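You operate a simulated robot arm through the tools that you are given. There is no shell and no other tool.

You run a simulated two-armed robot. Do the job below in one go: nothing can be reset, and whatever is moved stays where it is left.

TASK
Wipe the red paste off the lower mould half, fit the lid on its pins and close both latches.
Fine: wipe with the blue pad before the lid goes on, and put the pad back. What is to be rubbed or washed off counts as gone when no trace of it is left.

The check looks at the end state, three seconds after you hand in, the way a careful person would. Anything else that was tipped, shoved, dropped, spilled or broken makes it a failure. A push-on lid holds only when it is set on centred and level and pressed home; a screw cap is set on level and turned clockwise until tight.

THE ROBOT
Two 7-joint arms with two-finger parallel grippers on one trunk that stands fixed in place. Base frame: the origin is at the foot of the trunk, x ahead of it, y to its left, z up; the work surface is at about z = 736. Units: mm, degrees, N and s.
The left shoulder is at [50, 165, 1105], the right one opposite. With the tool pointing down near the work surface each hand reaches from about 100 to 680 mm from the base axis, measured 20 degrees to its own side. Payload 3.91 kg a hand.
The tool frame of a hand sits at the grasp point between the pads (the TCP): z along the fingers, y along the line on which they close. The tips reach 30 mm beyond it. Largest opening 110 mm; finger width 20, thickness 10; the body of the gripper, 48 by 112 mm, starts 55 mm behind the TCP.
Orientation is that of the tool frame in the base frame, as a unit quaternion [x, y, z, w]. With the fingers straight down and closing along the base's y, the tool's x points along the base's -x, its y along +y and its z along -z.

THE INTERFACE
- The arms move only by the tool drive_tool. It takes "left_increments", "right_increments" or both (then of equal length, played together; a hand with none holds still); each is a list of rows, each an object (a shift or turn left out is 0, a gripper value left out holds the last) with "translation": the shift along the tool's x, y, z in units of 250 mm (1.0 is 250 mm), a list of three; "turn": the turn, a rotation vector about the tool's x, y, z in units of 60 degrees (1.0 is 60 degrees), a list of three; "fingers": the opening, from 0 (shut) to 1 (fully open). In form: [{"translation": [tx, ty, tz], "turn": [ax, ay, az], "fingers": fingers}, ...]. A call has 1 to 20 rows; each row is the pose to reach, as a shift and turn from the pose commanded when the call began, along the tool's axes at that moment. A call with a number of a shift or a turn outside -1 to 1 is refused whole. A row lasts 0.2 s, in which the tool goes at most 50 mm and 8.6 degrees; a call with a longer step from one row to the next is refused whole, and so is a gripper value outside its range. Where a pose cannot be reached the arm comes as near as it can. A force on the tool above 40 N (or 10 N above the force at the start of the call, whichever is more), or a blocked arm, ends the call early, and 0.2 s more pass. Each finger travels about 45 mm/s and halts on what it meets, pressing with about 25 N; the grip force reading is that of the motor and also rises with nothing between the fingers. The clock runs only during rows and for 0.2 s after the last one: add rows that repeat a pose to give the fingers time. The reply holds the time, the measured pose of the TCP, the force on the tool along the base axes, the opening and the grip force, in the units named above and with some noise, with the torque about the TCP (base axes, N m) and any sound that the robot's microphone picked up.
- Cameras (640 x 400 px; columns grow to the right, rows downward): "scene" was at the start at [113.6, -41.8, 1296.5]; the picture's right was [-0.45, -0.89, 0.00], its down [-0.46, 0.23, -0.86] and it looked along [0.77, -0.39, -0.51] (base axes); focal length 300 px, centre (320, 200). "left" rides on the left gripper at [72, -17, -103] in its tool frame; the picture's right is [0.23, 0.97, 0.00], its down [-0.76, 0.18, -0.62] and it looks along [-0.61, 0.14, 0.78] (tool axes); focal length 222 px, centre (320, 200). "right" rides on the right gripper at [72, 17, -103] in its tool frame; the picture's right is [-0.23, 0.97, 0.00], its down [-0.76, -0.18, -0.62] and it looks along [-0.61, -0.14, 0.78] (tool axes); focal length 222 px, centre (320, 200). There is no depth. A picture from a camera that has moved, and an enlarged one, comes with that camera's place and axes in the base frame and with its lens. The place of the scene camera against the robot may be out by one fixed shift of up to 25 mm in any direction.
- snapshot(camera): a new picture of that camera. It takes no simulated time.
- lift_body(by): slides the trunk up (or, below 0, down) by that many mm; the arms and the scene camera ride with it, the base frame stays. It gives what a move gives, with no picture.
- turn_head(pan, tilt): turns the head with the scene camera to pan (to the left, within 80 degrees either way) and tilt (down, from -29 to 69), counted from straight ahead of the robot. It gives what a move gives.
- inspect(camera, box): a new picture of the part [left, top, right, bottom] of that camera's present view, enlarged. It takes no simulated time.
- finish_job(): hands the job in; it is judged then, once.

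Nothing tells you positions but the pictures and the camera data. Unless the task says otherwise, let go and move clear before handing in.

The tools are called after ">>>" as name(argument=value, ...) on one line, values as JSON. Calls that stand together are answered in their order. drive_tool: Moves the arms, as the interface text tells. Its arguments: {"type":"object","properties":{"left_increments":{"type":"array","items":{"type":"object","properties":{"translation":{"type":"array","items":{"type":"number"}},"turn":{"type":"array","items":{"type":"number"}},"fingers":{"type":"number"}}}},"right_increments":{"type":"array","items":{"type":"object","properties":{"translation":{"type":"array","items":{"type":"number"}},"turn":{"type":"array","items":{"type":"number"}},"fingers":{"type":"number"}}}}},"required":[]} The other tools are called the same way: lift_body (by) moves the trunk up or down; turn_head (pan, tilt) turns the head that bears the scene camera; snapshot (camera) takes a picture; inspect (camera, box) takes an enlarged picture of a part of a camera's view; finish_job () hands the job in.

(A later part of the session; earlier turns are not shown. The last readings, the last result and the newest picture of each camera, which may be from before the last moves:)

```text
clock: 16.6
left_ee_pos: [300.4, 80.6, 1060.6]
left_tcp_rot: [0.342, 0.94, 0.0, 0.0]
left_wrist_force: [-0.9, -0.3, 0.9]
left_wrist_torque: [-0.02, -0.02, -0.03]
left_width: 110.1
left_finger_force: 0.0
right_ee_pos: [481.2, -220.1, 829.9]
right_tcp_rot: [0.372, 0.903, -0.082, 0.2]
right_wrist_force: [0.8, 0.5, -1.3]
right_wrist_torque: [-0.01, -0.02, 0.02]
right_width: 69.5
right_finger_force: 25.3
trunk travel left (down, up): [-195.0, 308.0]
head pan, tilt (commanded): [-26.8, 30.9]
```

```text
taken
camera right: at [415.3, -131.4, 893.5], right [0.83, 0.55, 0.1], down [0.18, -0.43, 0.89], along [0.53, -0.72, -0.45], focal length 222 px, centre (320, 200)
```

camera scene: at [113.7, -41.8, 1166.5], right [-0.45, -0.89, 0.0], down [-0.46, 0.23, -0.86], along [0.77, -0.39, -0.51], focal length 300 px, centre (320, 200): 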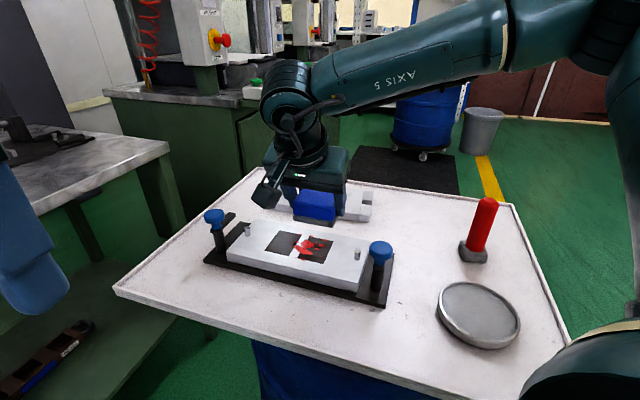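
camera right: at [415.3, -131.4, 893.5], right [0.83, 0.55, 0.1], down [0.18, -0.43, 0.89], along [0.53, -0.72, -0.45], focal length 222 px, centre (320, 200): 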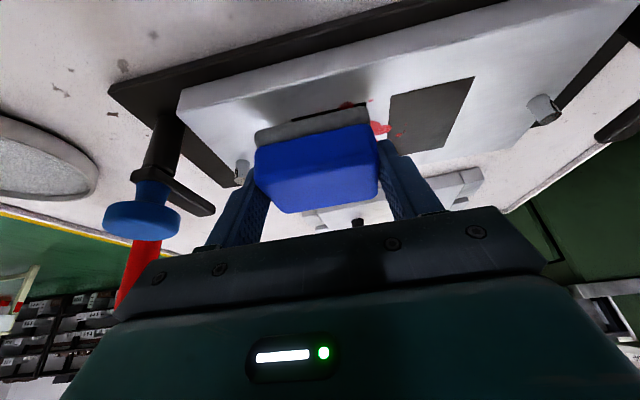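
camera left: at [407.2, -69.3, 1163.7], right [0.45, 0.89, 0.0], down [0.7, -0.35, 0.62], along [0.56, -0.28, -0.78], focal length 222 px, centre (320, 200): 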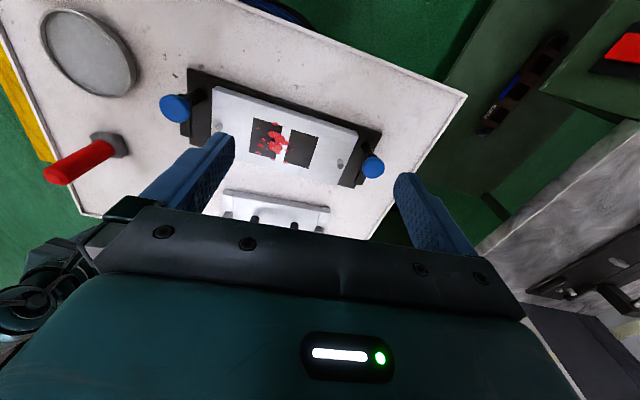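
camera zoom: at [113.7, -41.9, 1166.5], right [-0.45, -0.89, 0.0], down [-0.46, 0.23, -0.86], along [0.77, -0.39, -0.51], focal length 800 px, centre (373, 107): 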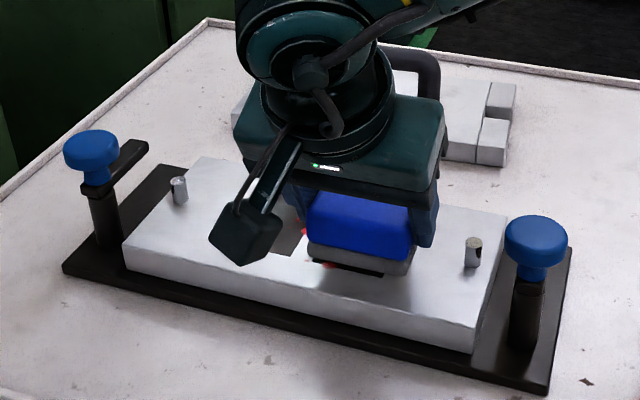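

>>> drive_tool(right_increments=[{"translation": [0.0068, 0, 0.0145]}, {"translation": [0.0135, 0, 0.029]}])

>>> drive_tool(right_increments=[{"translation": [0.0034, 0, 0.0073]}])

>>> drive_tool(right_increments=[{"translation": [0.0034, 0, 0.0073]}])

```text
clock: 17.2
left_ee_pos: [298.2, 81.0, 1060.9]
left_tcp_rot: [0.342, 0.94, 0.0, -0.001]
left_wrist_force: [-0.1, 0.7, 0.1]
left_wrist_torque: [0.02, 0.02, 0.0]
left_width: 110.2
left_finger_force: 0.0
right_ee_pos: [481.3, -221.1, 821.5]
right_tcp_rot: [0.37, 0.904, -0.082, 0.2]
right_wrist_force: [-0.5, -0.4, -0.9]
right_wrist_torque: [-0.01, 0.0, 0.01]
right_width: 69.6
right_finger_force: 25.7
trunk travel left (down, up): [-195.0, 308.0]
head pan, tilt (commanded): [-26.8, 30.9]
```

```text
clock: 17.6
left_ee_pos: [299.8, 80.4, 1060.4]
left_tcp_rot: [0.342, 0.94, 0.0, 0.0]
left_wrist_force: [0.0, 0.0, -0.4]
left_wrist_torque: [-0.03, 0.02, -0.01]
left_width: 110.1
left_finger_force: 0.0
right_ee_pos: [481.0, -220.9, 820.5]
right_tcp_rot: [0.371, 0.903, -0.082, 0.2]
right_wrist_force: [-0.2, 0.3, -1.1]
right_wrist_torque: [0.02, 0.02, 0.02]
right_width: 69.4
right_finger_force: 24.9
trunk travel left (down, up): [-195.0, 308.0]
head pan, tilt (commanded): [-26.8, 30.9]
```

```text
clock: 18.0
left_ee_pos: [300.2, 79.8, 1060.0]
left_tcp_rot: [0.342, 0.94, -0.001, 0.0]
left_wrist_force: [-0.1, 0.4, 0.3]
left_wrist_torque: [-0.02, 0.02, 0.02]
left_width: 110.1
left_finger_force: 0.0
right_ee_pos: [482.2, -219.9, 817.7]
right_tcp_rot: [0.371, 0.903, -0.082, 0.2]
right_wrist_force: [-0.2, -0.9, -0.5]
right_wrist_torque: [-0.02, 0.01, 0.02]
right_width: 69.4
right_finger_force: 24.8
trunk travel left (down, up): [-195.0, 308.0]
head pan, tilt (commanded): [-26.8, 30.9]
```

>>> drive_tool(right_increments=[{"translation": [0.0025, 0, 0.0054]}])

>>> drive_tool(right_increments=[{"translation": [0.0025, 0, 0.0054]}])

>>> inspect(camera="scene", box=[270, 200, 370, 270])

```text
clock: 18.4
left_ee_pos: [300.5, 80.4, 1060.8]
left_tcp_rot: [0.342, 0.94, -0.001, 0.0]
left_wrist_force: [-0.5, -0.4, -0.7]
left_wrist_torque: [0.02, 0.01, -0.01]
left_width: 109.8
left_finger_force: 0.3
right_ee_pos: [481.2, -220.2, 816.2]
right_tcp_rot: [0.371, 0.903, -0.082, 0.2]
right_wrist_force: [-0.3, 0.3, -1.6]
right_wrist_torque: [0.04, -0.03, 0.03]
right_width: 69.8
right_finger_force: 25.2
trunk travel left (down, up): [-195.0, 308.0]
head pan, tilt (commanded): [-26.8, 30.9]
```

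```text
clock: 18.8
left_ee_pos: [299.9, 81.1, 1059.7]
left_tcp_rot: [0.342, 0.94, 0.0, 0.0]
left_wrist_force: [0.1, -0.4, -0.5]
left_wrist_torque: [-0.03, 0.02, 0.01]
left_width: 110.1
left_finger_force: 0.0
right_ee_pos: [481.6, -219.7, 814.3]
right_tcp_rot: [0.371, 0.903, -0.082, 0.201]
right_wrist_force: [0.1, 0.7, -1.3]
right_wrist_torque: [0.0, 0.01, 0.0]
right_width: 69.3
right_finger_force: 25.3
trunk travel left (down, up): [-195.0, 308.0]
head pan, tilt (commanded): [-26.8, 30.9]
```

```text
5.71 times, centred on (320, 235) of scene
camera zoom: at [113.6, -41.9, 1166.5], right [-0.45, -0.89, 0.0], down [-0.46, 0.23, -0.86], along [0.77, -0.39, -0.51], focal length 1713 px, centre (320, 0)
```

zoom: 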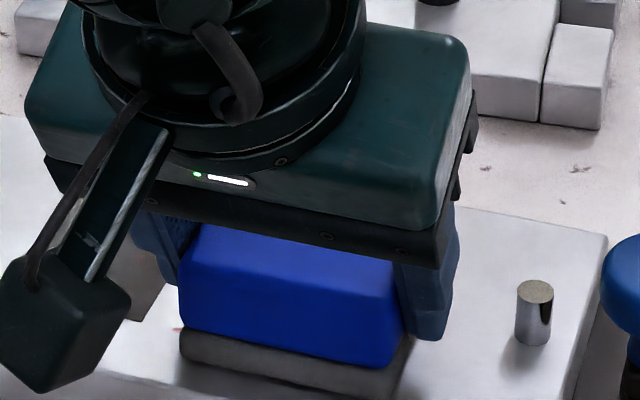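

>>> drive_tool(right_increments=[{"translation": [0.0025, 0, 0.0054]}])

>>> drive_tool(right_increments=[{"translation": [0.0025, 0, 0.0054]}])

```text
clock: 19.2
left_ee_pos: [300.5, 79.7, 1060.4]
left_tcp_rot: [0.342, 0.94, 0.0, 0.0]
left_wrist_force: [0.3, -0.9, -0.2]
left_wrist_torque: [0.02, 0.03, 0.03]
left_width: 109.8
left_finger_force: 0.1
right_ee_pos: [481.3, -219.8, 813.0]
right_tcp_rot: [0.372, 0.903, -0.082, 0.2]
right_wrist_force: [-1.1, 1.4, -1.1]
right_wrist_torque: [0.04, 0.03, 0.0]
right_width: 69.5
right_finger_force: 25.0
trunk travel left (down, up): [-195.0, 308.0]
head pan, tilt (commanded): [-26.8, 30.9]
```

```text
clock: 19.6
left_ee_pos: [300.1, 80.5, 1061.3]
left_tcp_rot: [0.342, 0.94, 0.0, 0.0]
left_wrist_force: [0.3, 0.8, -0.2]
left_wrist_torque: [0.0, 0.01, 0.04]
left_width: 109.9
left_finger_force: 0.0
right_ee_pos: [480.7, -220.1, 811.6]
right_tcp_rot: [0.371, 0.903, -0.081, 0.201]
right_wrist_force: [-1.8, -0.8, 2.6]
right_wrist_torque: [0.06, -0.02, 0.02]
right_width: 69.5
right_finger_force: 25.1
trunk travel left (down, up): [-195.0, 308.0]
head pan, tilt (commanded): [-26.8, 30.9]
```

Light contact at TCP z≈811.6, so the mould top is near z≈770. I'll add a bit more pressure before the strokes.

>>> drive_tool(right_increments=[{"translation": [0.0017, 0, 0.0036]}])

```text
clock: 20.0
left_ee_pos: [300.2, 80.7, 1060.7]
left_tcp_rot: [0.342, 0.94, 0.001, 0.0]
left_wrist_force: [-0.5, -0.1, 0.6]
left_wrist_torque: [0.03, -0.03, -0.02]
left_width: 109.9
left_finger_force: 0.1
right_ee_pos: [480.9, -220.6, 813.7]
right_tcp_rot: [0.371, 0.903, -0.082, 0.203]
right_wrist_force: [-0.6, 0.7, 10.8]
right_wrist_torque: [-0.11, 0.33, -0.03]
right_width: 69.6
right_finger_force: 24.9
trunk travel left (down, up): [-195.0, 308.0]
head pan, tilt (commanded): [-26.8, 30.9]
```

About 12 N of contact. Now slow wiping strokes: three lanes covering the whole pasted area.

>>> drive_tool(right_increments=[{"translation": [0, 0.043, 0]}, {"translation": [0, 0.086, 0]}, {"translation": [0, 0.129, 0]}, {"translation": [0, 0.172, 0]}, {"translation": [0, 0.215, 0]}, {"translation": [0, 0.258, 0]}, {"translation": [0, 0.3, 0]}, {"translation": [-0.04, 0.3, 0.0186]}, {"translation": [-0.08, 0.3, 0.0372]}, {"translation": [-0.08, 0.25, 0.0372]}, {"translation": [-0.08, 0.2, 0.0372]}, {"translation": [-0.08, 0.15, 0.0372]}, {"translation": [-0.08, 0.1, 0.0372]}, {"translation": [-0.08, 0.05, 0.0372]}, {"translation": [-0.08, 0.0, 0.0372]}, {"translation": [-0.12, 0.0, 0.0558]}, {"translation": [-0.16, 0.0, 0.0744]}])

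>>> inspect(camera="scene", box=[220, 190, 380, 290])

```text
clock: 23.6
left_ee_pos: [298.4, 81.3, 1061.6]
left_tcp_rot: [0.342, 0.94, 0.0, 0.0]
left_wrist_force: [0.6, 0.8, 0.3]
left_wrist_torque: [-0.02, 0.0, -0.02]
left_width: 110.2
left_finger_force: 0.1
right_ee_pos: [511.9, -251.2, 812.5]
right_tcp_rot: [0.37, 0.903, -0.082, 0.201]
right_wrist_force: [-7.3, 6.5, 12.4]
right_wrist_torque: [0.28, 0.1, 0.04]
right_width: 69.6
right_finger_force: 24.9
right hand out of reach, approached as far as the arm can: row 4, 5, 6, 7, 8, 9, 10, 11
trunk travel left (down, up): [-195.0, 308.0]
head pan, tilt (commanded): [-26.8, 30.9]
```

```text
4.00 times, centred on (300, 240) of scene
camera zoom: at [112.0, -40.9, 1166.8], right [-0.45, -0.89, 0.0], down [-0.46, 0.23, -0.86], along [0.77, -0.39, -0.51], focal length 1199 px, centre (400, 40)
```

zoom: 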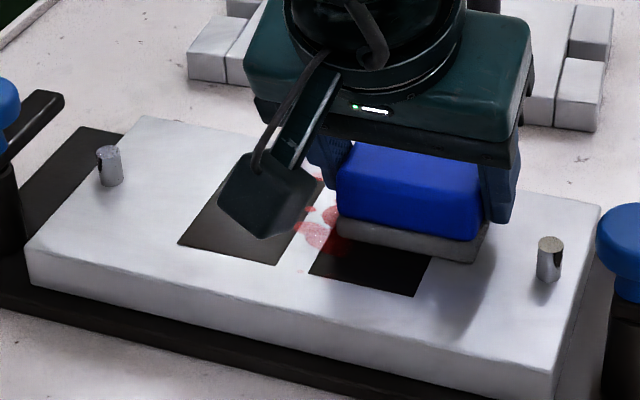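

Rows 4–11 ran into the arm's limit at this wrist yaw, so only the right part was covered. I'll finish the third lane within reach, then lift and change the yaw for the rest.

>>> drive_tool(right_increments=[{"translation": [0, 0.03, 0]}, {"translation": [0, 0.06, 0]}, {"translation": [0, 0.09, 0]}, {"translation": [0, 0.12, 0]}, {"translation": [0, 0.12, 0]}])

>>> snapshot(camera="right")

```text
clock: 24.8
left_ee_pos: [298.6, 81.4, 1061.4]
left_tcp_rot: [0.342, 0.94, 0.001, 0.0]
left_wrist_force: [-0.3, -0.7, 0.1]
left_wrist_torque: [0.04, -0.01, 0.02]
left_width: 110.0
left_finger_force: 0.1
right_ee_pos: [534.2, -231.4, 812.4]
right_tcp_rot: [0.371, 0.903, -0.083, 0.201]
right_wrist_force: [-6.9, -8.0, 12.3]
right_wrist_torque: [-0.42, 0.2, -0.18]
right_width: 69.6
right_finger_force: 24.9
trunk travel left (down, up): [-195.0, 308.0]
head pan, tilt (commanded): [-26.8, 30.9]
```

```text
taken
camera right: at [466.7, -141.6, 875.6], right [0.83, 0.55, 0.1], down [0.18, -0.43, 0.89], along [0.53, -0.72, -0.45], focal length 222 px, centre (320, 200)
```

right: 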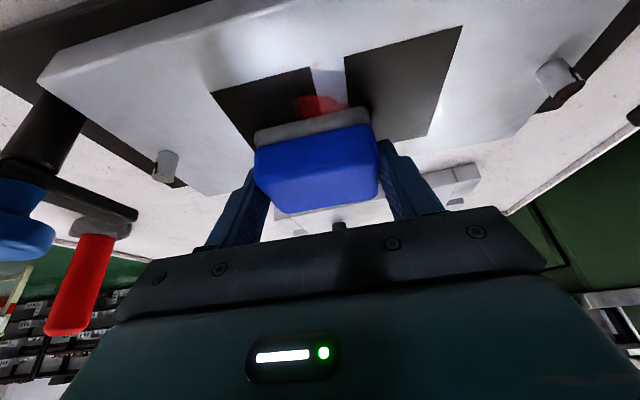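

>>> drive_tool(right_increments=[{"translation": [0, 0.04, 0]}, {"translation": [0, 0.08, 0]}, {"translation": [0, 0.12, 0]}, {"translation": [0, 0.16, 0]}, {"translation": [0, 0.16, 0]}])

>>> snapshot(camera="right")

```text
clock: 26.0
left_ee_pos: [300.7, 80.2, 1060.4]
left_tcp_rot: [0.342, 0.94, 0.0, 0.0]
left_wrist_force: [0.3, 0.9, 0.1]
left_wrist_torque: [-0.01, -0.04, 0.02]
left_width: 110.2
left_finger_force: 0.1
right_ee_pos: [543.1, -223.6, 813.1]
right_tcp_rot: [0.371, 0.903, -0.081, 0.2]
right_wrist_force: [-0.2, 0.5, -0.3]
right_wrist_torque: [0.02, -0.01, 0.03]
right_width: 69.5
right_finger_force: 25.1
right hand out of reach, approached as far as the arm can: row 2, 3, 4, 5
trunk travel left (down, up): [-195.0, 308.0]
head pan, tilt (commanded): [-26.8, 30.9]
```

```text
taken
camera right: at [476.6, -132.3, 876.6], right [0.83, 0.55, 0.1], down [0.18, -0.43, 0.89], along [0.53, -0.72, -0.45], focal length 222 px, centre (320, 200)
```

right: 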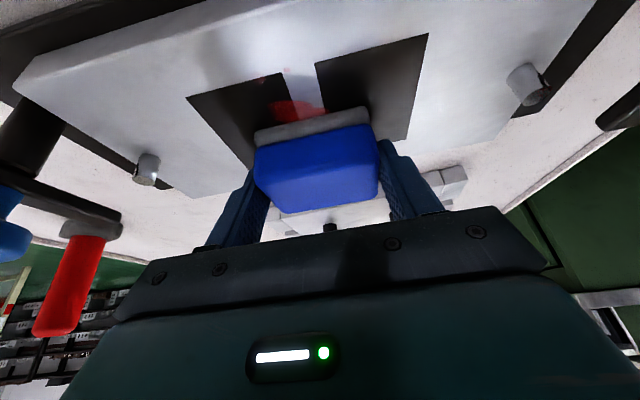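

The limit depends on wrist yaw. I'll lift slightly, turn the pad 35° counter-clockwise about the vertical, and see whether the left part comes within reach.

>>> drive_tool(right_increments=[{"translation": [-0.021, 0, -0.045]}, {"translation": [-0.042, 0, -0.09]}, {"translation": [-0.02, -0.003, -0.1], "turn": [-0.05, 0, -0.106]}, {"translation": [0.0, -0.006, -0.11], "turn": [-0.1, 0, -0.212]}, {"translation": [0.02, -0.01, -0.12], "turn": [-0.15, 0, -0.318]}, {"translation": [0.035, -0.014, -0.1266], "turn": [-0.2, 0, -0.424]}, {"translation": [0.035, -0.014, -0.1266], "turn": [-0.2465, 0, -0.5287]}, {"translation": [0.035, -0.014, -0.1266], "turn": [-0.2465, 0, -0.5287]}])

>>> snapshot(camera="right")

>>> inspect(camera="scene", box=[220, 170, 400, 290])

```text
clock: 27.8
left_ee_pos: [301.0, 79.1, 1059.4]
left_tcp_rot: [0.342, 0.94, 0.0, -0.001]
left_wrist_force: [-1.0, -0.4, 0.6]
left_wrist_torque: [0.0, 0.01, 0.0]
left_width: 110.3
left_finger_force: 0.1
right_ee_pos: [525.0, -209.5, 838.4]
right_tcp_rot: [0.081, 0.973, -0.018, 0.216]
right_wrist_force: [-0.4, -0.6, -0.7]
right_wrist_torque: [0.04, 0.01, 0.0]
right_width: 69.4
right_finger_force: 25.0
trunk travel left (down, up): [-195.0, 308.0]
head pan, tilt (commanded): [-26.8, 30.9]
```

```text
taken
camera right: at [419.6, -174.2, 901.9], right [0.36, 0.93, 0.1], down [0.39, -0.25, 0.89], along [0.84, -0.29, -0.45], focal length 222 px, centre (320, 200)
```

right: 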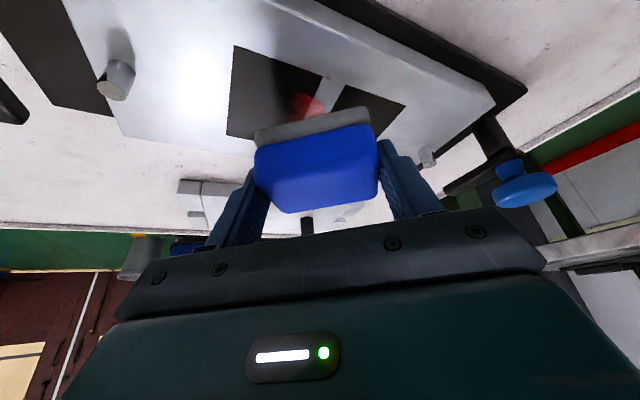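

```text
3.33 times, centred on (310, 230) of scene
camera zoom: at [113.6, -41.9, 1166.5], right [-0.45, -0.89, 0.0], down [-0.46, 0.23, -0.86], along [0.77, -0.39, -0.51], focal length 1000 px, centre (353, 100)
```

zoom: 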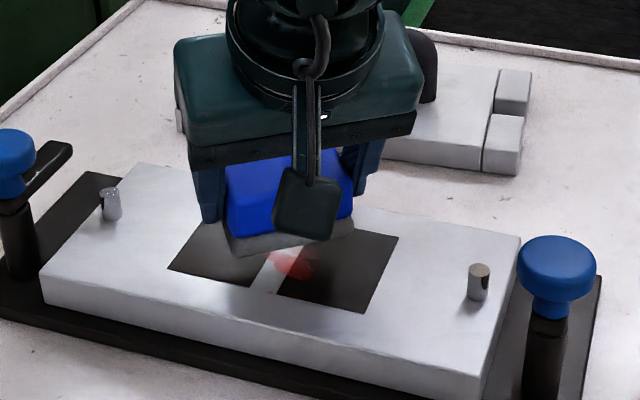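

The paste is coming off, and this yaw reaches the left side. I'll bring the pad down into contact again.

>>> drive_tool(right_increments=[{"translation": [0.014, 0, 0.03]}, {"translation": [0.028, 0, 0.06]}, {"translation": [0.0423, 0, 0.0906]}, {"translation": [0.0423, 0, 0.0906]}])

>>> drive_tool(right_increments=[{"translation": [0.0025, 0, 0.0054]}])

>>> drive_tool(right_increments=[{"translation": [0.0017, 0, 0.0036]}])

```text
clock: 28.8
left_ee_pos: [300.0, 82.8, 1060.3]
left_tcp_rot: [0.342, 0.94, 0.0, 0.0]
left_wrist_force: [0.1, -0.7, 0.4]
left_wrist_torque: [-0.01, 0.05, -0.01]
left_width: 109.8
left_finger_force: 0.2
right_ee_pos: [524.7, -210.0, 812.2]
right_tcp_rot: [0.082, 0.973, -0.019, 0.215]
right_wrist_force: [0.0, 0.5, -0.8]
right_wrist_torque: [-0.03, 0.02, -0.02]
right_width: 69.3
right_finger_force: 25.0
trunk travel left (down, up): [-195.0, 308.0]
head pan, tilt (commanded): [-26.8, 30.9]
```

```text
clock: 29.2
left_ee_pos: [299.6, 80.7, 1060.6]
left_tcp_rot: [0.342, 0.94, 0.0, 0.001]
left_wrist_force: [0.2, 0.3, -0.1]
left_wrist_torque: [0.04, -0.03, -0.01]
left_width: 110.0
left_finger_force: 0.0
right_ee_pos: [524.7, -209.0, 811.3]
right_tcp_rot: [0.082, 0.973, -0.018, 0.216]
right_wrist_force: [-1.6, -0.7, 2.8]
right_wrist_torque: [0.05, -0.01, 0.07]
right_width: 69.9
right_finger_force: 25.3
trunk travel left (down, up): [-195.0, 308.0]
head pan, tilt (commanded): [-26.8, 30.9]
```

```text
clock: 29.6
left_ee_pos: [300.4, 80.0, 1060.8]
left_tcp_rot: [0.342, 0.94, 0.001, 0.001]
left_wrist_force: [-0.1, 0.0, 0.3]
left_wrist_torque: [-0.01, 0.02, 0.01]
left_width: 109.9
left_finger_force: 0.1
right_ee_pos: [524.6, -207.8, 811.9]
right_tcp_rot: [0.082, 0.973, -0.019, 0.217]
right_wrist_force: [-1.9, -1.0, 6.9]
right_wrist_torque: [0.03, 0.2, -0.01]
right_width: 69.1
right_finger_force: 25.0
trunk travel left (down, up): [-195.0, 308.0]
head pan, tilt (commanded): [-26.8, 30.9]
```

>>> drive_tool(right_increments=[{"translation": [-0.0202, 0.0326, 0.0116]}, {"translation": [-0.0412, 0.0651, 0.0214]}, {"translation": [-0.0623, 0.0977, 0.0313]}, {"translation": [-0.0269, 0.1256, 0.0148]}, {"translation": [0.0115, 0.1558, -0.0031]}, {"translation": [0.0368, 0.1167, -0.0149]}, {"translation": [0.0621, 0.0776, -0.0267]}, {"translation": [0.0873, 0.0386, -0.0385]}, {"translation": [0.1126, -0.0005, -0.0503]}, {"translation": [0.1379, -0.0396, -0.0621]}, {"translation": [0.1589, -0.0721, -0.0719]}, {"translation": [0.1205, -0.1023, -0.054]}, {"translation": [0.0851, -0.1302, -0.0375]}, {"translation": [0.0536, -0.0814, -0.0228]}, {"translation": [0.022, -0.0326, -0.008]}, {"translation": [-0.0096, 0.0163, 0.0067]}, {"translation": [-0.0412, 0.0651, 0.0214]}, {"translation": [-0.0623, 0.0977, 0.0313]}, {"translation": [-0.0977, 0.0698, 0.0478]}, {"translation": [-0.1361, 0.0396, 0.0657]}])

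>>> inspect(camera="scene", box=[220, 170, 400, 290])

>>> snapshot(camera="right")

```text
clock: 33.8
left_ee_pos: [298.9, 81.1, 1060.6]
left_tcp_rot: [0.342, 0.94, -0.001, 0.001]
left_wrist_force: [-0.5, -0.1, -0.6]
left_wrist_torque: [0.01, 0.0, -0.01]
left_width: 110.1
left_finger_force: 0.0
right_ee_pos: [562.8, -203.2, 812.1]
right_tcp_rot: [0.081, 0.973, -0.016, 0.216]
right_wrist_force: [-4.3, 7.6, 9.7]
right_wrist_torque: [0.27, 0.03, 0.18]
right_width: 69.6
right_finger_force: 24.9
trunk travel left (down, up): [-195.0, 308.0]
head pan, tilt (commanded): [-26.8, 30.9]
```

```text
3.33 times, centred on (310, 230) of scene
camera zoom: at [112.4, -40.9, 1166.6], right [-0.45, -0.89, 0.0], down [-0.46, 0.23, -0.86], along [0.77, -0.39, -0.51], focal length 1000 px, centre (353, 100)
```

zoom: 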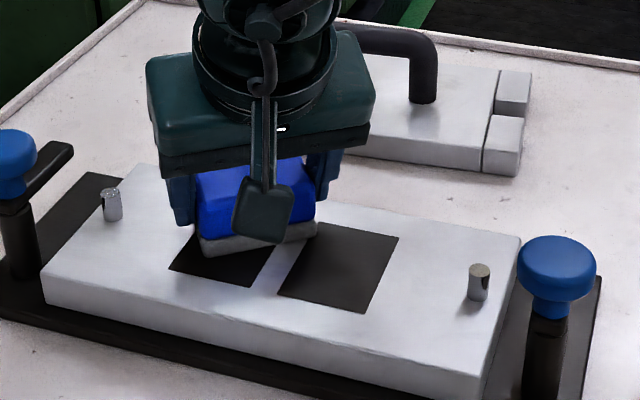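

```text
taken
camera right: at [457.6, -168.9, 875.1], right [0.36, 0.93, 0.1], down [0.39, -0.25, 0.89], along [0.85, -0.28, -0.45], focal length 222 px, centre (320, 200)
```

right: 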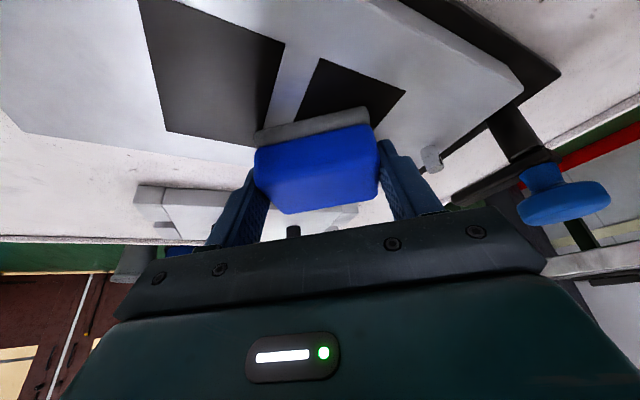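

Nearly everything is clean. I'll do the last lane on the far side too, then lift and look closely.

>>> drive_tool(right_increments=[{"translation": [0.0253, -0.0391, -0.0118]}, {"translation": [0.0505, -0.0781, -0.0236]}, {"translation": [0.0758, -0.1172, -0.0354]}, {"translation": [0.1011, -0.1563, -0.0471]}, {"translation": [0.1264, -0.1954, -0.0589]}, {"translation": [0.1474, -0.2279, -0.0687]}, {"translation": [0.1238, -0.2465, -0.0577]}, {"translation": [0.0985, -0.2074, -0.046]}, {"translation": [0.0733, -0.1684, -0.0342]}, {"translation": [0.048, -0.1293, -0.0224]}, {"translation": [0.0227, -0.0902, -0.0106]}, {"translation": [-0.0025, -0.0512, 0.0012]}, {"translation": [-0.0236, -0.0186, 0.011]}, {"translation": [0.0177, 0.0139, -0.0083]}, {"translation": [0.059, 0.0465, -0.0275]}])

>>> drive_tool(right_increments=[{"translation": [-0.017, 0, -0.036]}, {"translation": [-0.05, 0, -0.11]}, {"translation": [-0.085, 0, -0.18]}, {"translation": [-0.12, 0, -0.254]}, {"translation": [-0.152, 0, -0.326]}])

>>> snapshot(camera="right")

>>> inspect(camera="scene", box=[220, 200, 370, 300])

```text
clock: 37.0
left_ee_pos: [298.8, 79.3, 1060.5]
left_tcp_rot: [0.342, 0.94, 0.001, -0.001]
left_wrist_force: [-0.3, 0.2, 0.2]
left_wrist_torque: [-0.02, 0.0, 0.02]
left_width: 110.1
left_finger_force: 0.0
right_ee_pos: [550.0, -192.1, 811.6]
right_tcp_rot: [0.082, 0.973, -0.018, 0.217]
right_wrist_force: [8.2, -6.6, 12.9]
right_wrist_torque: [-0.58, -0.21, 0.29]
right_width: 69.6
right_finger_force: 24.9
trunk travel left (down, up): [-195.0, 308.0]
head pan, tilt (commanded): [-26.8, 30.9]
```

```text
clock: 38.2
left_ee_pos: [299.9, 80.8, 1060.7]
left_tcp_rot: [0.342, 0.94, 0.0, 0.0]
left_wrist_force: [0.3, 0.8, -0.3]
left_wrist_torque: [0.0, 0.02, 0.03]
left_width: 110.0
left_finger_force: 0.0
right_ee_pos: [549.8, -192.3, 899.6]
right_tcp_rot: [0.081, 0.973, -0.018, 0.215]
right_wrist_force: [-0.1, 0.2, -0.8]
right_wrist_torque: [0.04, 0.01, -0.01]
right_width: 69.8
right_finger_force: 24.8
trunk travel left (down, up): [-195.0, 308.0]
head pan, tilt (commanded): [-26.8, 30.9]
```

```text
taken
camera right: at [444.4, -156.2, 963.4], right [0.37, 0.93, 0.1], down [0.39, -0.25, 0.89], along [0.84, -0.29, -0.45], focal length 222 px, centre (320, 200)
```

right: 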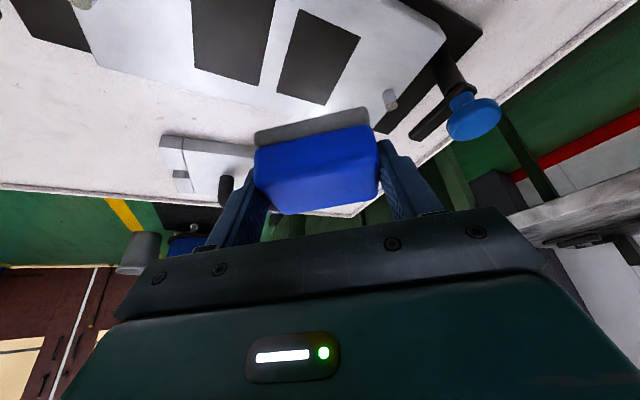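

```text
4.00 times, centred on (295, 250) of scene
camera zoom: at [113.6, -41.8, 1166.5], right [-0.45, -0.89, 0.0], down [-0.46, 0.23, -0.86], along [0.77, -0.39, -0.51], focal length 1199 px, centre (420, 0)
```

zoom: 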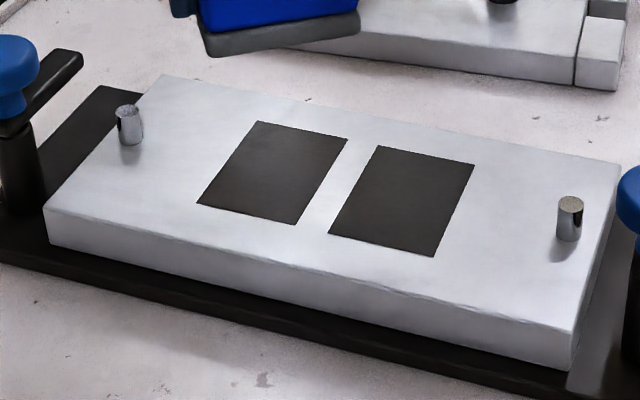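

It looks clean. I'll check for faint traces at high zoom before returning the pad.

>>> inspect(camera="scene", box=[265, 225, 305, 260])

>>> inspect(camera="scene", box=[295, 232, 345, 270])

>>> inspect(camera="right", box=[160, 0, 400, 130])

```text
11.43 times, centred on (285, 242) of scene
camera zoom: at [113.6, -41.8, 1166.5], right [-0.45, -0.89, 0.0], down [-0.46, 0.23, -0.86], along [0.77, -0.39, -0.51], focal length 3427 px, centre (720, -286)
```

zoom: 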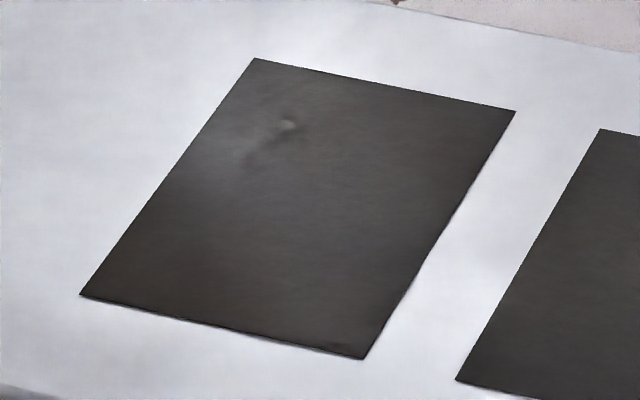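

```text
10.53 times, centred on (320, 251) of scene
camera zoom: at [113.6, -41.8, 1166.5], right [-0.45, -0.89, 0.0], down [-0.46, 0.23, -0.86], along [0.77, -0.39, -0.51], focal length 3156 px, centre (320, -337)
```

zoom: 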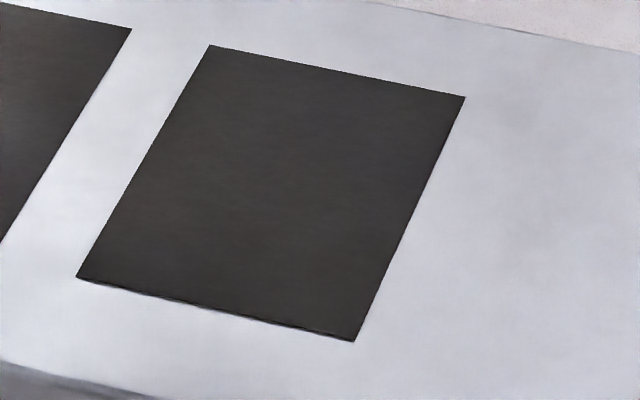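

```text
2.67 times, centred on (280, 65) of right
camera zoom: at [444.4, -156.2, 963.4], right [0.37, 0.93, 0.1], down [0.39, -0.25, 0.89], along [0.84, -0.29, -0.45], focal length 592 px, centre (427, 560)
```

zoom: 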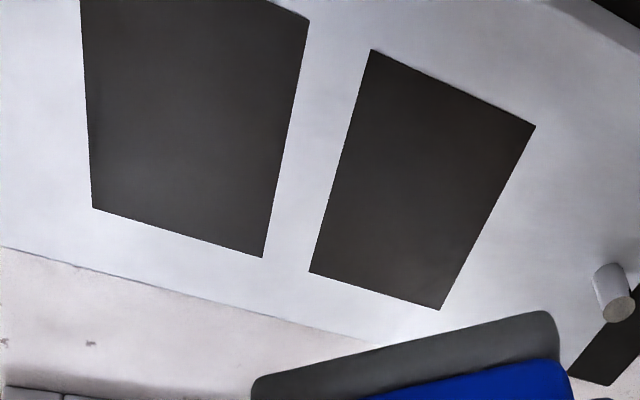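

No trace of red is left. I'll carry the pad back to its original place along the same path.

>>> drive_tool(right_increments=[{"translation": [0.004, -0.12, -0.01], "turn": [0.048, 0, 0.103]}, {"translation": [0.008, -0.24, -0.02], "turn": [0.096, 0, 0.206]}, {"translation": [0.012, -0.36, -0.03], "turn": [0.144, 0, 0.309]}, {"translation": [0.016, -0.48, -0.036], "turn": [0.192, 0, 0.412]}, {"translation": [0.02, -0.6, -0.036], "turn": [0.24, 0, 0.515]}, {"translation": [0.024, -0.725, -0.036], "turn": [0.288, 0, 0.619]}, {"translation": [0.027, -0.849, -0.036], "turn": [0.3367, 0, 0.722]}, {"translation": [0.027, -0.849, -0.036], "turn": [0.3367, 0, 0.722]}])

```text
clock: 40.0
left_ee_pos: [300.2, 80.5, 1059.9]
left_tcp_rot: [0.342, 0.94, 0.0, 0.0]
left_wrist_force: [0.7, 0.5, 1.0]
left_wrist_torque: [0.01, 0.01, 0.02]
left_width: 110.1
left_finger_force: 0.0
right_ee_pos: [503.9, -399.6, 906.3]
right_tcp_rot: [0.469, 0.856, -0.104, 0.191]
right_wrist_force: [-0.3, 0.5, -0.9]
right_wrist_torque: [-0.01, 0.0, -0.02]
right_width: 69.7
right_finger_force: 24.9
trunk travel left (down, up): [-195.0, 308.0]
head pan, tilt (commanded): [-26.8, 30.9]
```

>>> drive_tool(right_increments=[{"translation": [-0.12, -0.065, 0.06]}, {"translation": [-0.24, -0.13, 0.12]}, {"translation": [-0.36, -0.195, 0.19]}, {"translation": [-0.46, -0.26, 0.28]}, {"translation": [-0.51, -0.313, 0.38]}, {"translation": [-0.517, -0.313, 0.444]}, {"translation": [-0.517, -0.313, 0.444]}])

>>> snapshot(camera="scene")

```text
clock: 41.6
left_ee_pos: [299.5, 80.5, 1060.0]
left_tcp_rot: [0.342, 0.94, 0.0, -0.001]
left_wrist_force: [-0.1, -0.4, 0.6]
left_wrist_torque: [0.02, -0.02, 0.0]
left_width: 109.8
left_finger_force: 0.2
right_ee_pos: [526.6, -578.7, 860.6]
right_tcp_rot: [0.469, 0.856, -0.104, 0.19]
right_wrist_force: [-0.1, -0.4, -0.5]
right_wrist_torque: [-0.01, -0.02, 0.02]
right_width: 69.5
right_finger_force: 25.4
trunk travel left (down, up): [-195.0, 308.0]
head pan, tilt (commanded): [-26.8, 30.9]
```

```text
taken
camera scene: at [113.7, -41.9, 1166.5], right [-0.45, -0.89, 0.0], down [-0.46, 0.23, -0.86], along [0.77, -0.39, -0.51], focal length 300 px, centre (320, 200)
```

scene: 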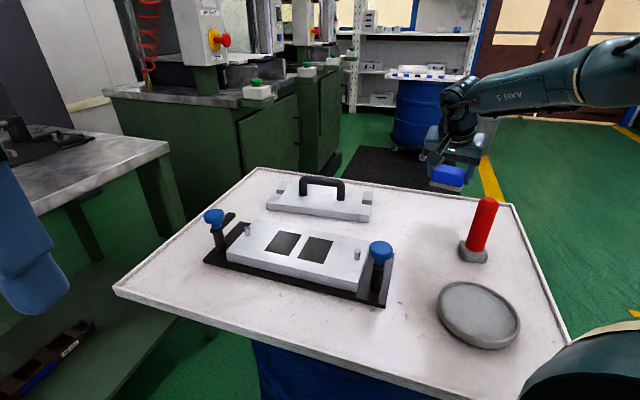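

>>> drive_tool(right_increments=[{"translation": [0.033, 0, 0.071]}, {"translation": [0.066, 0, 0.142]}, {"translation": [0.1, 0, 0.213]}, {"translation": [0.1285, -0.003, 0.276]}, {"translation": [0.1285, -0.003, 0.276]}])

>>> drive_tool(right_increments=[{"translation": [0.0034, 0, 0.0073]}])

>>> drive_tool(right_increments=[{"translation": [0.0034, 0, 0.0073]}])

```text
clock: 42.8
left_ee_pos: [300.4, 80.0, 1060.5]
left_tcp_rot: [0.341, 0.94, 0.0, 0.0]
left_wrist_force: [-0.8, 0.1, 0.5]
left_wrist_torque: [-0.04, -0.04, 0.02]
left_width: 109.8
left_finger_force: 0.0
right_ee_pos: [526.2, -579.5, 782.9]
right_tcp_rot: [0.469, 0.856, -0.104, 0.19]
right_wrist_force: [0.3, -0.1, -0.4]
right_wrist_torque: [0.0, 0.01, 0.01]
right_width: 69.5
right_finger_force: 24.7
trunk travel left (down, up): [-195.0, 308.0]
head pan, tilt (commanded): [-26.8, 30.9]
```

```text
clock: 43.2
left_ee_pos: [300.5, 80.3, 1060.3]
left_tcp_rot: [0.342, 0.94, 0.0, 0.0]
left_wrist_force: [0.3, 0.2, 0.4]
left_wrist_torque: [-0.02, 0.01, -0.02]
left_width: 110.1
left_finger_force: 0.1
right_ee_pos: [525.1, -580.9, 781.7]
right_tcp_rot: [0.47, 0.856, -0.104, 0.189]
right_wrist_force: [-0.1, -0.4, -2.1]
right_wrist_torque: [0.0, -0.01, 0.01]
right_width: 69.6
right_finger_force: 24.3
trunk travel left (down, up): [-195.0, 308.0]
head pan, tilt (commanded): [-26.8, 30.9]
```

```text
clock: 43.6
left_ee_pos: [299.3, 80.7, 1061.4]
left_tcp_rot: [0.343, 0.939, 0.0, 0.0]
left_wrist_force: [-0.1, -0.9, -0.6]
left_wrist_torque: [-0.01, -0.01, -0.02]
left_width: 109.8
left_finger_force: 0.1
right_ee_pos: [526.0, -580.0, 779.2]
right_tcp_rot: [0.469, 0.856, -0.105, 0.19]
right_wrist_force: [0.1, -0.6, -0.5]
right_wrist_torque: [0.0, 0.01, -0.01]
right_width: 69.6
right_finger_force: 25.0
trunk travel left (down, up): [-195.0, 308.0]
head pan, tilt (commanded): [-26.8, 30.9]
```

>>> drive_tool(right_increments=[{"translation": [0.0025, 0, 0.0054]}])

>>> drive_tool(right_increments=[{"translation": [0.0017, 0, 0.0036]}])

>>> inspect(camera="scene", box=[400, 140, 520, 240])

```text
clock: 44.0
left_ee_pos: [299.7, 80.4, 1060.8]
left_tcp_rot: [0.342, 0.94, 0.0, -0.001]
left_wrist_force: [1.1, -0.8, 0.0]
left_wrist_torque: [-0.02, -0.02, 0.02]
left_width: 110.0
left_finger_force: 0.0
right_ee_pos: [525.2, -579.7, 777.7]
right_tcp_rot: [0.469, 0.856, -0.104, 0.19]
right_wrist_force: [0.3, -0.3, -1.6]
right_wrist_torque: [-0.02, -0.01, -0.02]
right_width: 69.6
right_finger_force: 25.0
trunk travel left (down, up): [-195.0, 308.0]
head pan, tilt (commanded): [-26.8, 30.9]
```

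```text
clock: 44.4
left_ee_pos: [299.3, 80.4, 1060.6]
left_tcp_rot: [0.342, 0.94, 0.0, 0.0]
left_wrist_force: [-0.6, 0.2, -0.8]
left_wrist_torque: [0.01, 0.0, 0.03]
left_width: 110.3
left_finger_force: 0.0
right_ee_pos: [525.1, -579.3, 776.0]
right_tcp_rot: [0.469, 0.856, -0.105, 0.19]
right_wrist_force: [-0.5, -0.1, -0.8]
right_wrist_torque: [0.0, -0.01, -0.04]
right_width: 69.7
right_finger_force: 24.7
trunk travel left (down, up): [-195.0, 308.0]
head pan, tilt (commanded): [-26.8, 30.9]
```

```text
4.00 times, centred on (460, 190) of scene
camera zoom: at [113.6, -41.9, 1166.5], right [-0.45, -0.89, 0.0], down [-0.46, 0.23, -0.86], along [0.77, -0.39, -0.51], focal length 1199 px, centre (-240, 240)
```

zoom: 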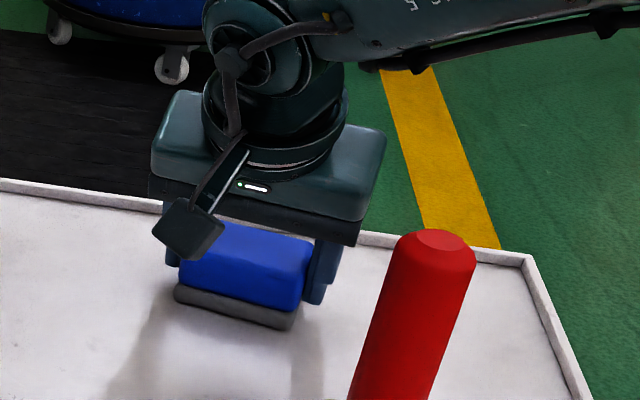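

>>> drive_tool(right_increments=[{"translation": [0.0017, 0, 0.0036]}])

>>> drive_tool(right_increments=[{"translation": [0.0017, 0, 0.0036]}])

```text
clock: 44.8
left_ee_pos: [300.4, 80.4, 1060.6]
left_tcp_rot: [0.342, 0.94, 0.0, 0.001]
left_wrist_force: [0.4, -0.1, -0.7]
left_wrist_torque: [-0.03, -0.03, 0.01]
left_width: 110.1
left_finger_force: 0.0
right_ee_pos: [526.2, -579.1, 777.8]
right_tcp_rot: [0.469, 0.856, -0.104, 0.191]
right_wrist_force: [-1.2, 1.0, 2.3]
right_wrist_torque: [-0.03, 0.02, -0.01]
right_width: 69.6
right_finger_force: 25.5
trunk travel left (down, up): [-195.0, 308.0]
head pan, tilt (commanded): [-26.8, 30.9]
```

```text
clock: 45.2
left_ee_pos: [299.0, 80.5, 1060.5]
left_tcp_rot: [0.342, 0.94, 0.0, 0.0]
left_wrist_force: [-0.5, 0.0, -0.2]
left_wrist_torque: [0.0, 0.04, 0.01]
left_width: 109.9
left_finger_force: 0.1
right_ee_pos: [525.6, -578.7, 776.6]
right_tcp_rot: [0.47, 0.855, -0.105, 0.191]
right_wrist_force: [-2.1, 0.9, 5.2]
right_wrist_torque: [-0.12, 0.09, -0.06]
right_width: 69.6
right_finger_force: 25.4
trunk travel left (down, up): [-195.0, 308.0]
head pan, tilt (commanded): [-26.8, 30.9]
```

The pad is back on the table. I'll open and rise straight up.

>>> drive_tool(right_increments=[{"fingers": 1}, {"fingers": 1}, {"fingers": 1}, {"fingers": 1}, {"fingers": 1}, {"fingers": 1}])

>>> drive_tool(right_increments=[{"translation": [-0.034, 0, -0.073], "fingers": 1}, {"translation": [-0.068, 0, -0.145], "fingers": 1}, {"translation": [-0.101, 0, -0.218], "fingers": 1}, {"translation": [-0.135, 0, -0.29], "fingers": 1}, {"translation": [-0.169, 0, -0.3625], "fingers": 1}, {"translation": [-0.169, 0, -0.3625], "fingers": 1}])

>>> snapshot(camera="scene")

>>> inspect(camera="scene", box=[400, 170, 500, 235])

```text
clock: 46.6
left_ee_pos: [300.4, 80.4, 1061.0]
left_tcp_rot: [0.342, 0.94, 0.0, 0.0]
left_wrist_force: [0.1, -0.1, 0.0]
left_wrist_torque: [-0.03, -0.01, 0.0]
left_width: 110.2
left_finger_force: 0.1
right_ee_pos: [526.6, -580.0, 775.2]
right_tcp_rot: [0.469, 0.856, -0.104, 0.189]
right_wrist_force: [-0.8, -0.5, -0.1]
right_wrist_torque: [-0.03, -0.04, 0.0]
right_width: 109.9
right_finger_force: 0.0
trunk travel left (down, up): [-195.0, 308.0]
head pan, tilt (commanded): [-26.8, 30.9]
```

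```text
clock: 48.0
left_ee_pos: [300.1, 80.1, 1060.6]
left_tcp_rot: [0.342, 0.94, 0.001, 0.0]
left_wrist_force: [-0.6, 0.1, 0.8]
left_wrist_torque: [0.02, -0.02, -0.02]
left_width: 110.1
left_finger_force: 0.0
right_ee_pos: [526.6, -579.3, 876.2]
right_tcp_rot: [0.469, 0.856, -0.104, 0.189]
right_wrist_force: [0.7, 0.3, 0.4]
right_wrist_torque: [0.01, -0.02, 0.03]
right_width: 109.9
right_finger_force: 0.0
trunk travel left (down, up): [-195.0, 308.0]
head pan, tilt (commanded): [-26.8, 30.9]
```

```text
taken
camera scene: at [113.5, -41.8, 1166.5], right [-0.45, -0.89, 0.0], down [-0.46, 0.23, -0.86], along [0.77, -0.39, -0.51], focal length 300 px, centre (320, 200)
```

scene: 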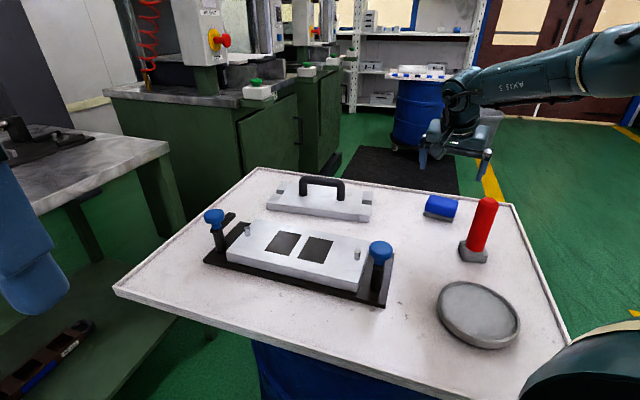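

```text
6.15 times, centred on (450, 202) of scene
camera zoom: at [113.5, -41.8, 1166.5], right [-0.45, -0.89, 0.0], down [-0.46, 0.23, -0.86], along [0.77, -0.39, -0.51], focal length 1845 px, centre (-480, 185)
```

zoom: 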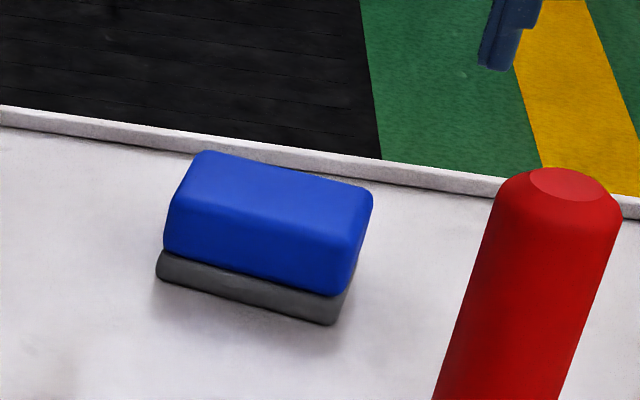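

The pad is exactly back where it was. Next I'll straighten the right hand and move it so its camera looks down on the lid.

>>> drive_tool(right_increments=[{"translation": [-0.025, 0, -0.054], "turn": [0, 0.104, 0]}, {"translation": [-0.05, 0, -0.11], "turn": [0, 0.208, 0]}, {"translation": [-0.076, 0, -0.163], "turn": [0, 0.312, 0]}, {"translation": [-0.101, 0, -0.2175], "turn": [0, 0.4167, 0]}, {"translation": [-0.101, 0, -0.2175], "turn": [0, 0.4167, 0]}])

>>> drive_tool(right_increments=[{"translation": [0.094, 0.117, -0.014], "turn": [0, 0, -0.137]}, {"translation": [0.188, 0.234, -0.028], "turn": [0, 0, -0.274]}, {"translation": [0.283, 0.35, -0.042], "turn": [0, 0, -0.41]}, {"translation": [0.377, 0.467, -0.056], "turn": [0, 0, -0.547]}, {"translation": [0.471, 0.584, -0.07], "turn": [0, 0, -0.684]}, {"translation": [0.566, 0.701, -0.084], "turn": [0, 0, -0.82]}, {"translation": [0.66, 0.818, -0.096], "turn": [0, 0, -0.957]}, {"translation": [0.66, 0.818, -0.096], "turn": [0, 0, -0.957]}])

>>> snapshot(camera="right")

```text
clock: 49.2
left_ee_pos: [300.3, 81.1, 1060.5]
left_tcp_rot: [0.342, 0.94, -0.001, -0.001]
left_wrist_force: [0.0, 0.5, -0.8]
left_wrist_torque: [0.04, -0.01, -0.03]
left_width: 110.0
left_finger_force: 0.0
right_ee_pos: [526.8, -579.5, 934.1]
right_tcp_rot: [0.48, 0.877, 0.0, 0.0]
right_wrist_force: [-0.1, -0.1, -0.6]
right_wrist_torque: [-0.04, 0.03, -0.01]
right_width: 109.9
right_finger_force: 0.0
trunk travel left (down, up): [-195.0, 308.0]
head pan, tilt (commanded): [-26.8, 30.9]
```

```text
clock: 51.0
left_ee_pos: [300.8, 81.2, 1060.5]
left_tcp_rot: [0.343, 0.939, -0.001, 0.0]
left_wrist_force: [0.6, -0.9, -0.2]
left_wrist_torque: [0.03, -0.01, -0.01]
left_width: 110.1
left_finger_force: 0.0
right_ee_pos: [589.3, -334.6, 953.4]
right_tcp_rot: [-0.001, 1.0, 0.0, 0.0]
right_wrist_force: [-0.3, 0.0, -0.2]
right_wrist_torque: [0.0, 0.04, 0.0]
right_width: 109.7
right_finger_force: 0.1
right hand out of reach, approached as far as the arm can: row 6, 7, 8
trunk travel left (down, up): [-195.0, 308.0]
head pan, tilt (commanded): [-26.8, 30.9]
```

```text
taken
camera right: at [515.8, -317.1, 1057.0], right [0.23, 0.97, 0.0], down [0.76, -0.18, 0.62], along [0.61, -0.14, -0.78], focal length 222 px, centre (320, 200)
```

right: 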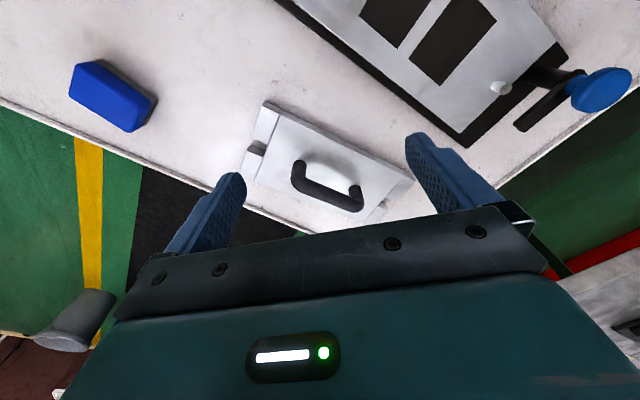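

>>> inspect(camera="right", box=[230, 90, 330, 190])

>>> inspect(camera="right", box=[320, 130, 430, 240])

>>> inspect(camera="right", box=[270, 140, 390, 230])

>>> inspect(camera="right", box=[460, 40, 640, 150])

```text
4.00 times, centred on (280, 140) of right
camera zoom: at [515.8, -317.1, 1057.0], right [0.23, 0.97, 0.0], down [0.76, -0.18, 0.62], along [0.61, -0.14, -0.78], focal length 888 px, centre (480, 440)
```

zoom: 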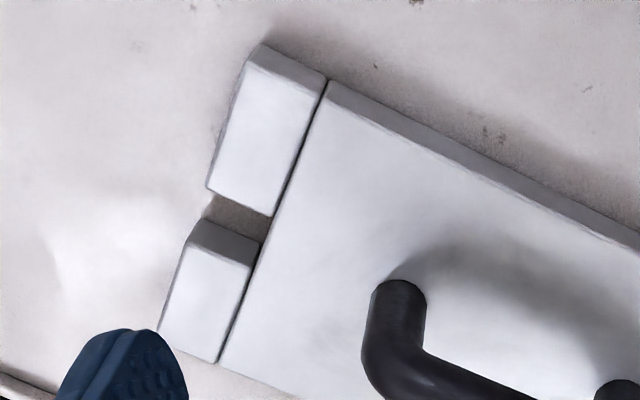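

```text
3.64 times, centred on (375, 185) of right
camera zoom: at [515.8, -317.1, 1057.0], right [0.23, 0.97, 0.0], down [0.76, -0.18, 0.62], along [0.61, -0.14, -0.78], focal length 808 px, centre (120, 254)
```

zoom: 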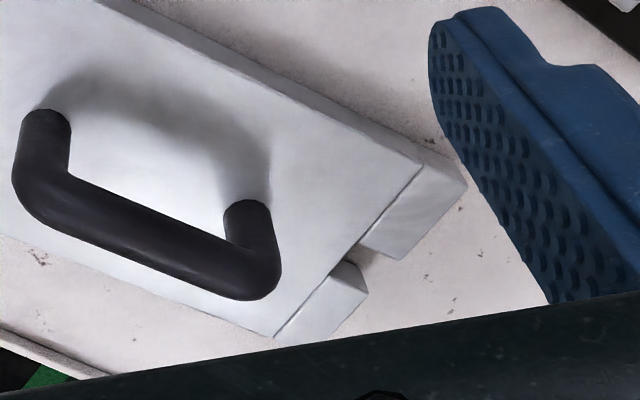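

```text
4.44 times, centred on (330, 185) of right
camera zoom: at [515.8, -317.1, 1057.0], right [0.23, 0.97, 0.0], down [0.76, -0.18, 0.62], along [0.61, -0.14, -0.78], focal length 987 px, centre (276, 267)
```

zoom: 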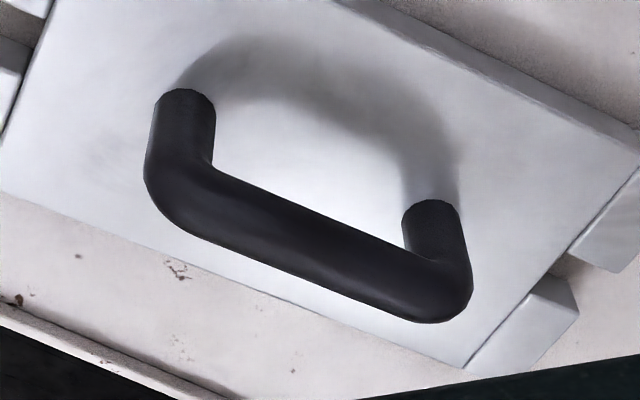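

```text
3.56 times, centred on (550, 95) of right
camera zoom: at [515.8, -317.1, 1057.0], right [0.23, 0.97, 0.0], down [0.76, -0.18, 0.62], along [0.61, -0.14, -0.78], focal length 790 px, centre (-498, 573)
```

zoom: 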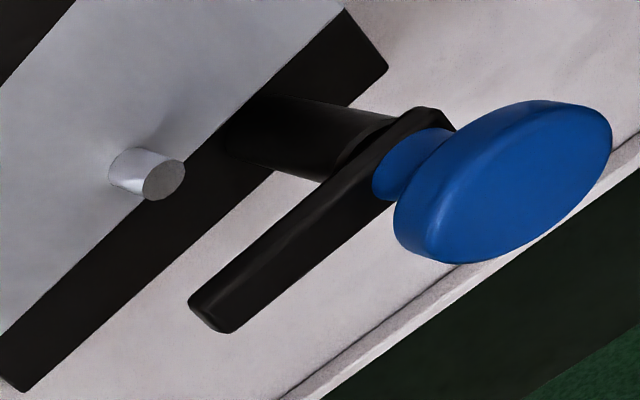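

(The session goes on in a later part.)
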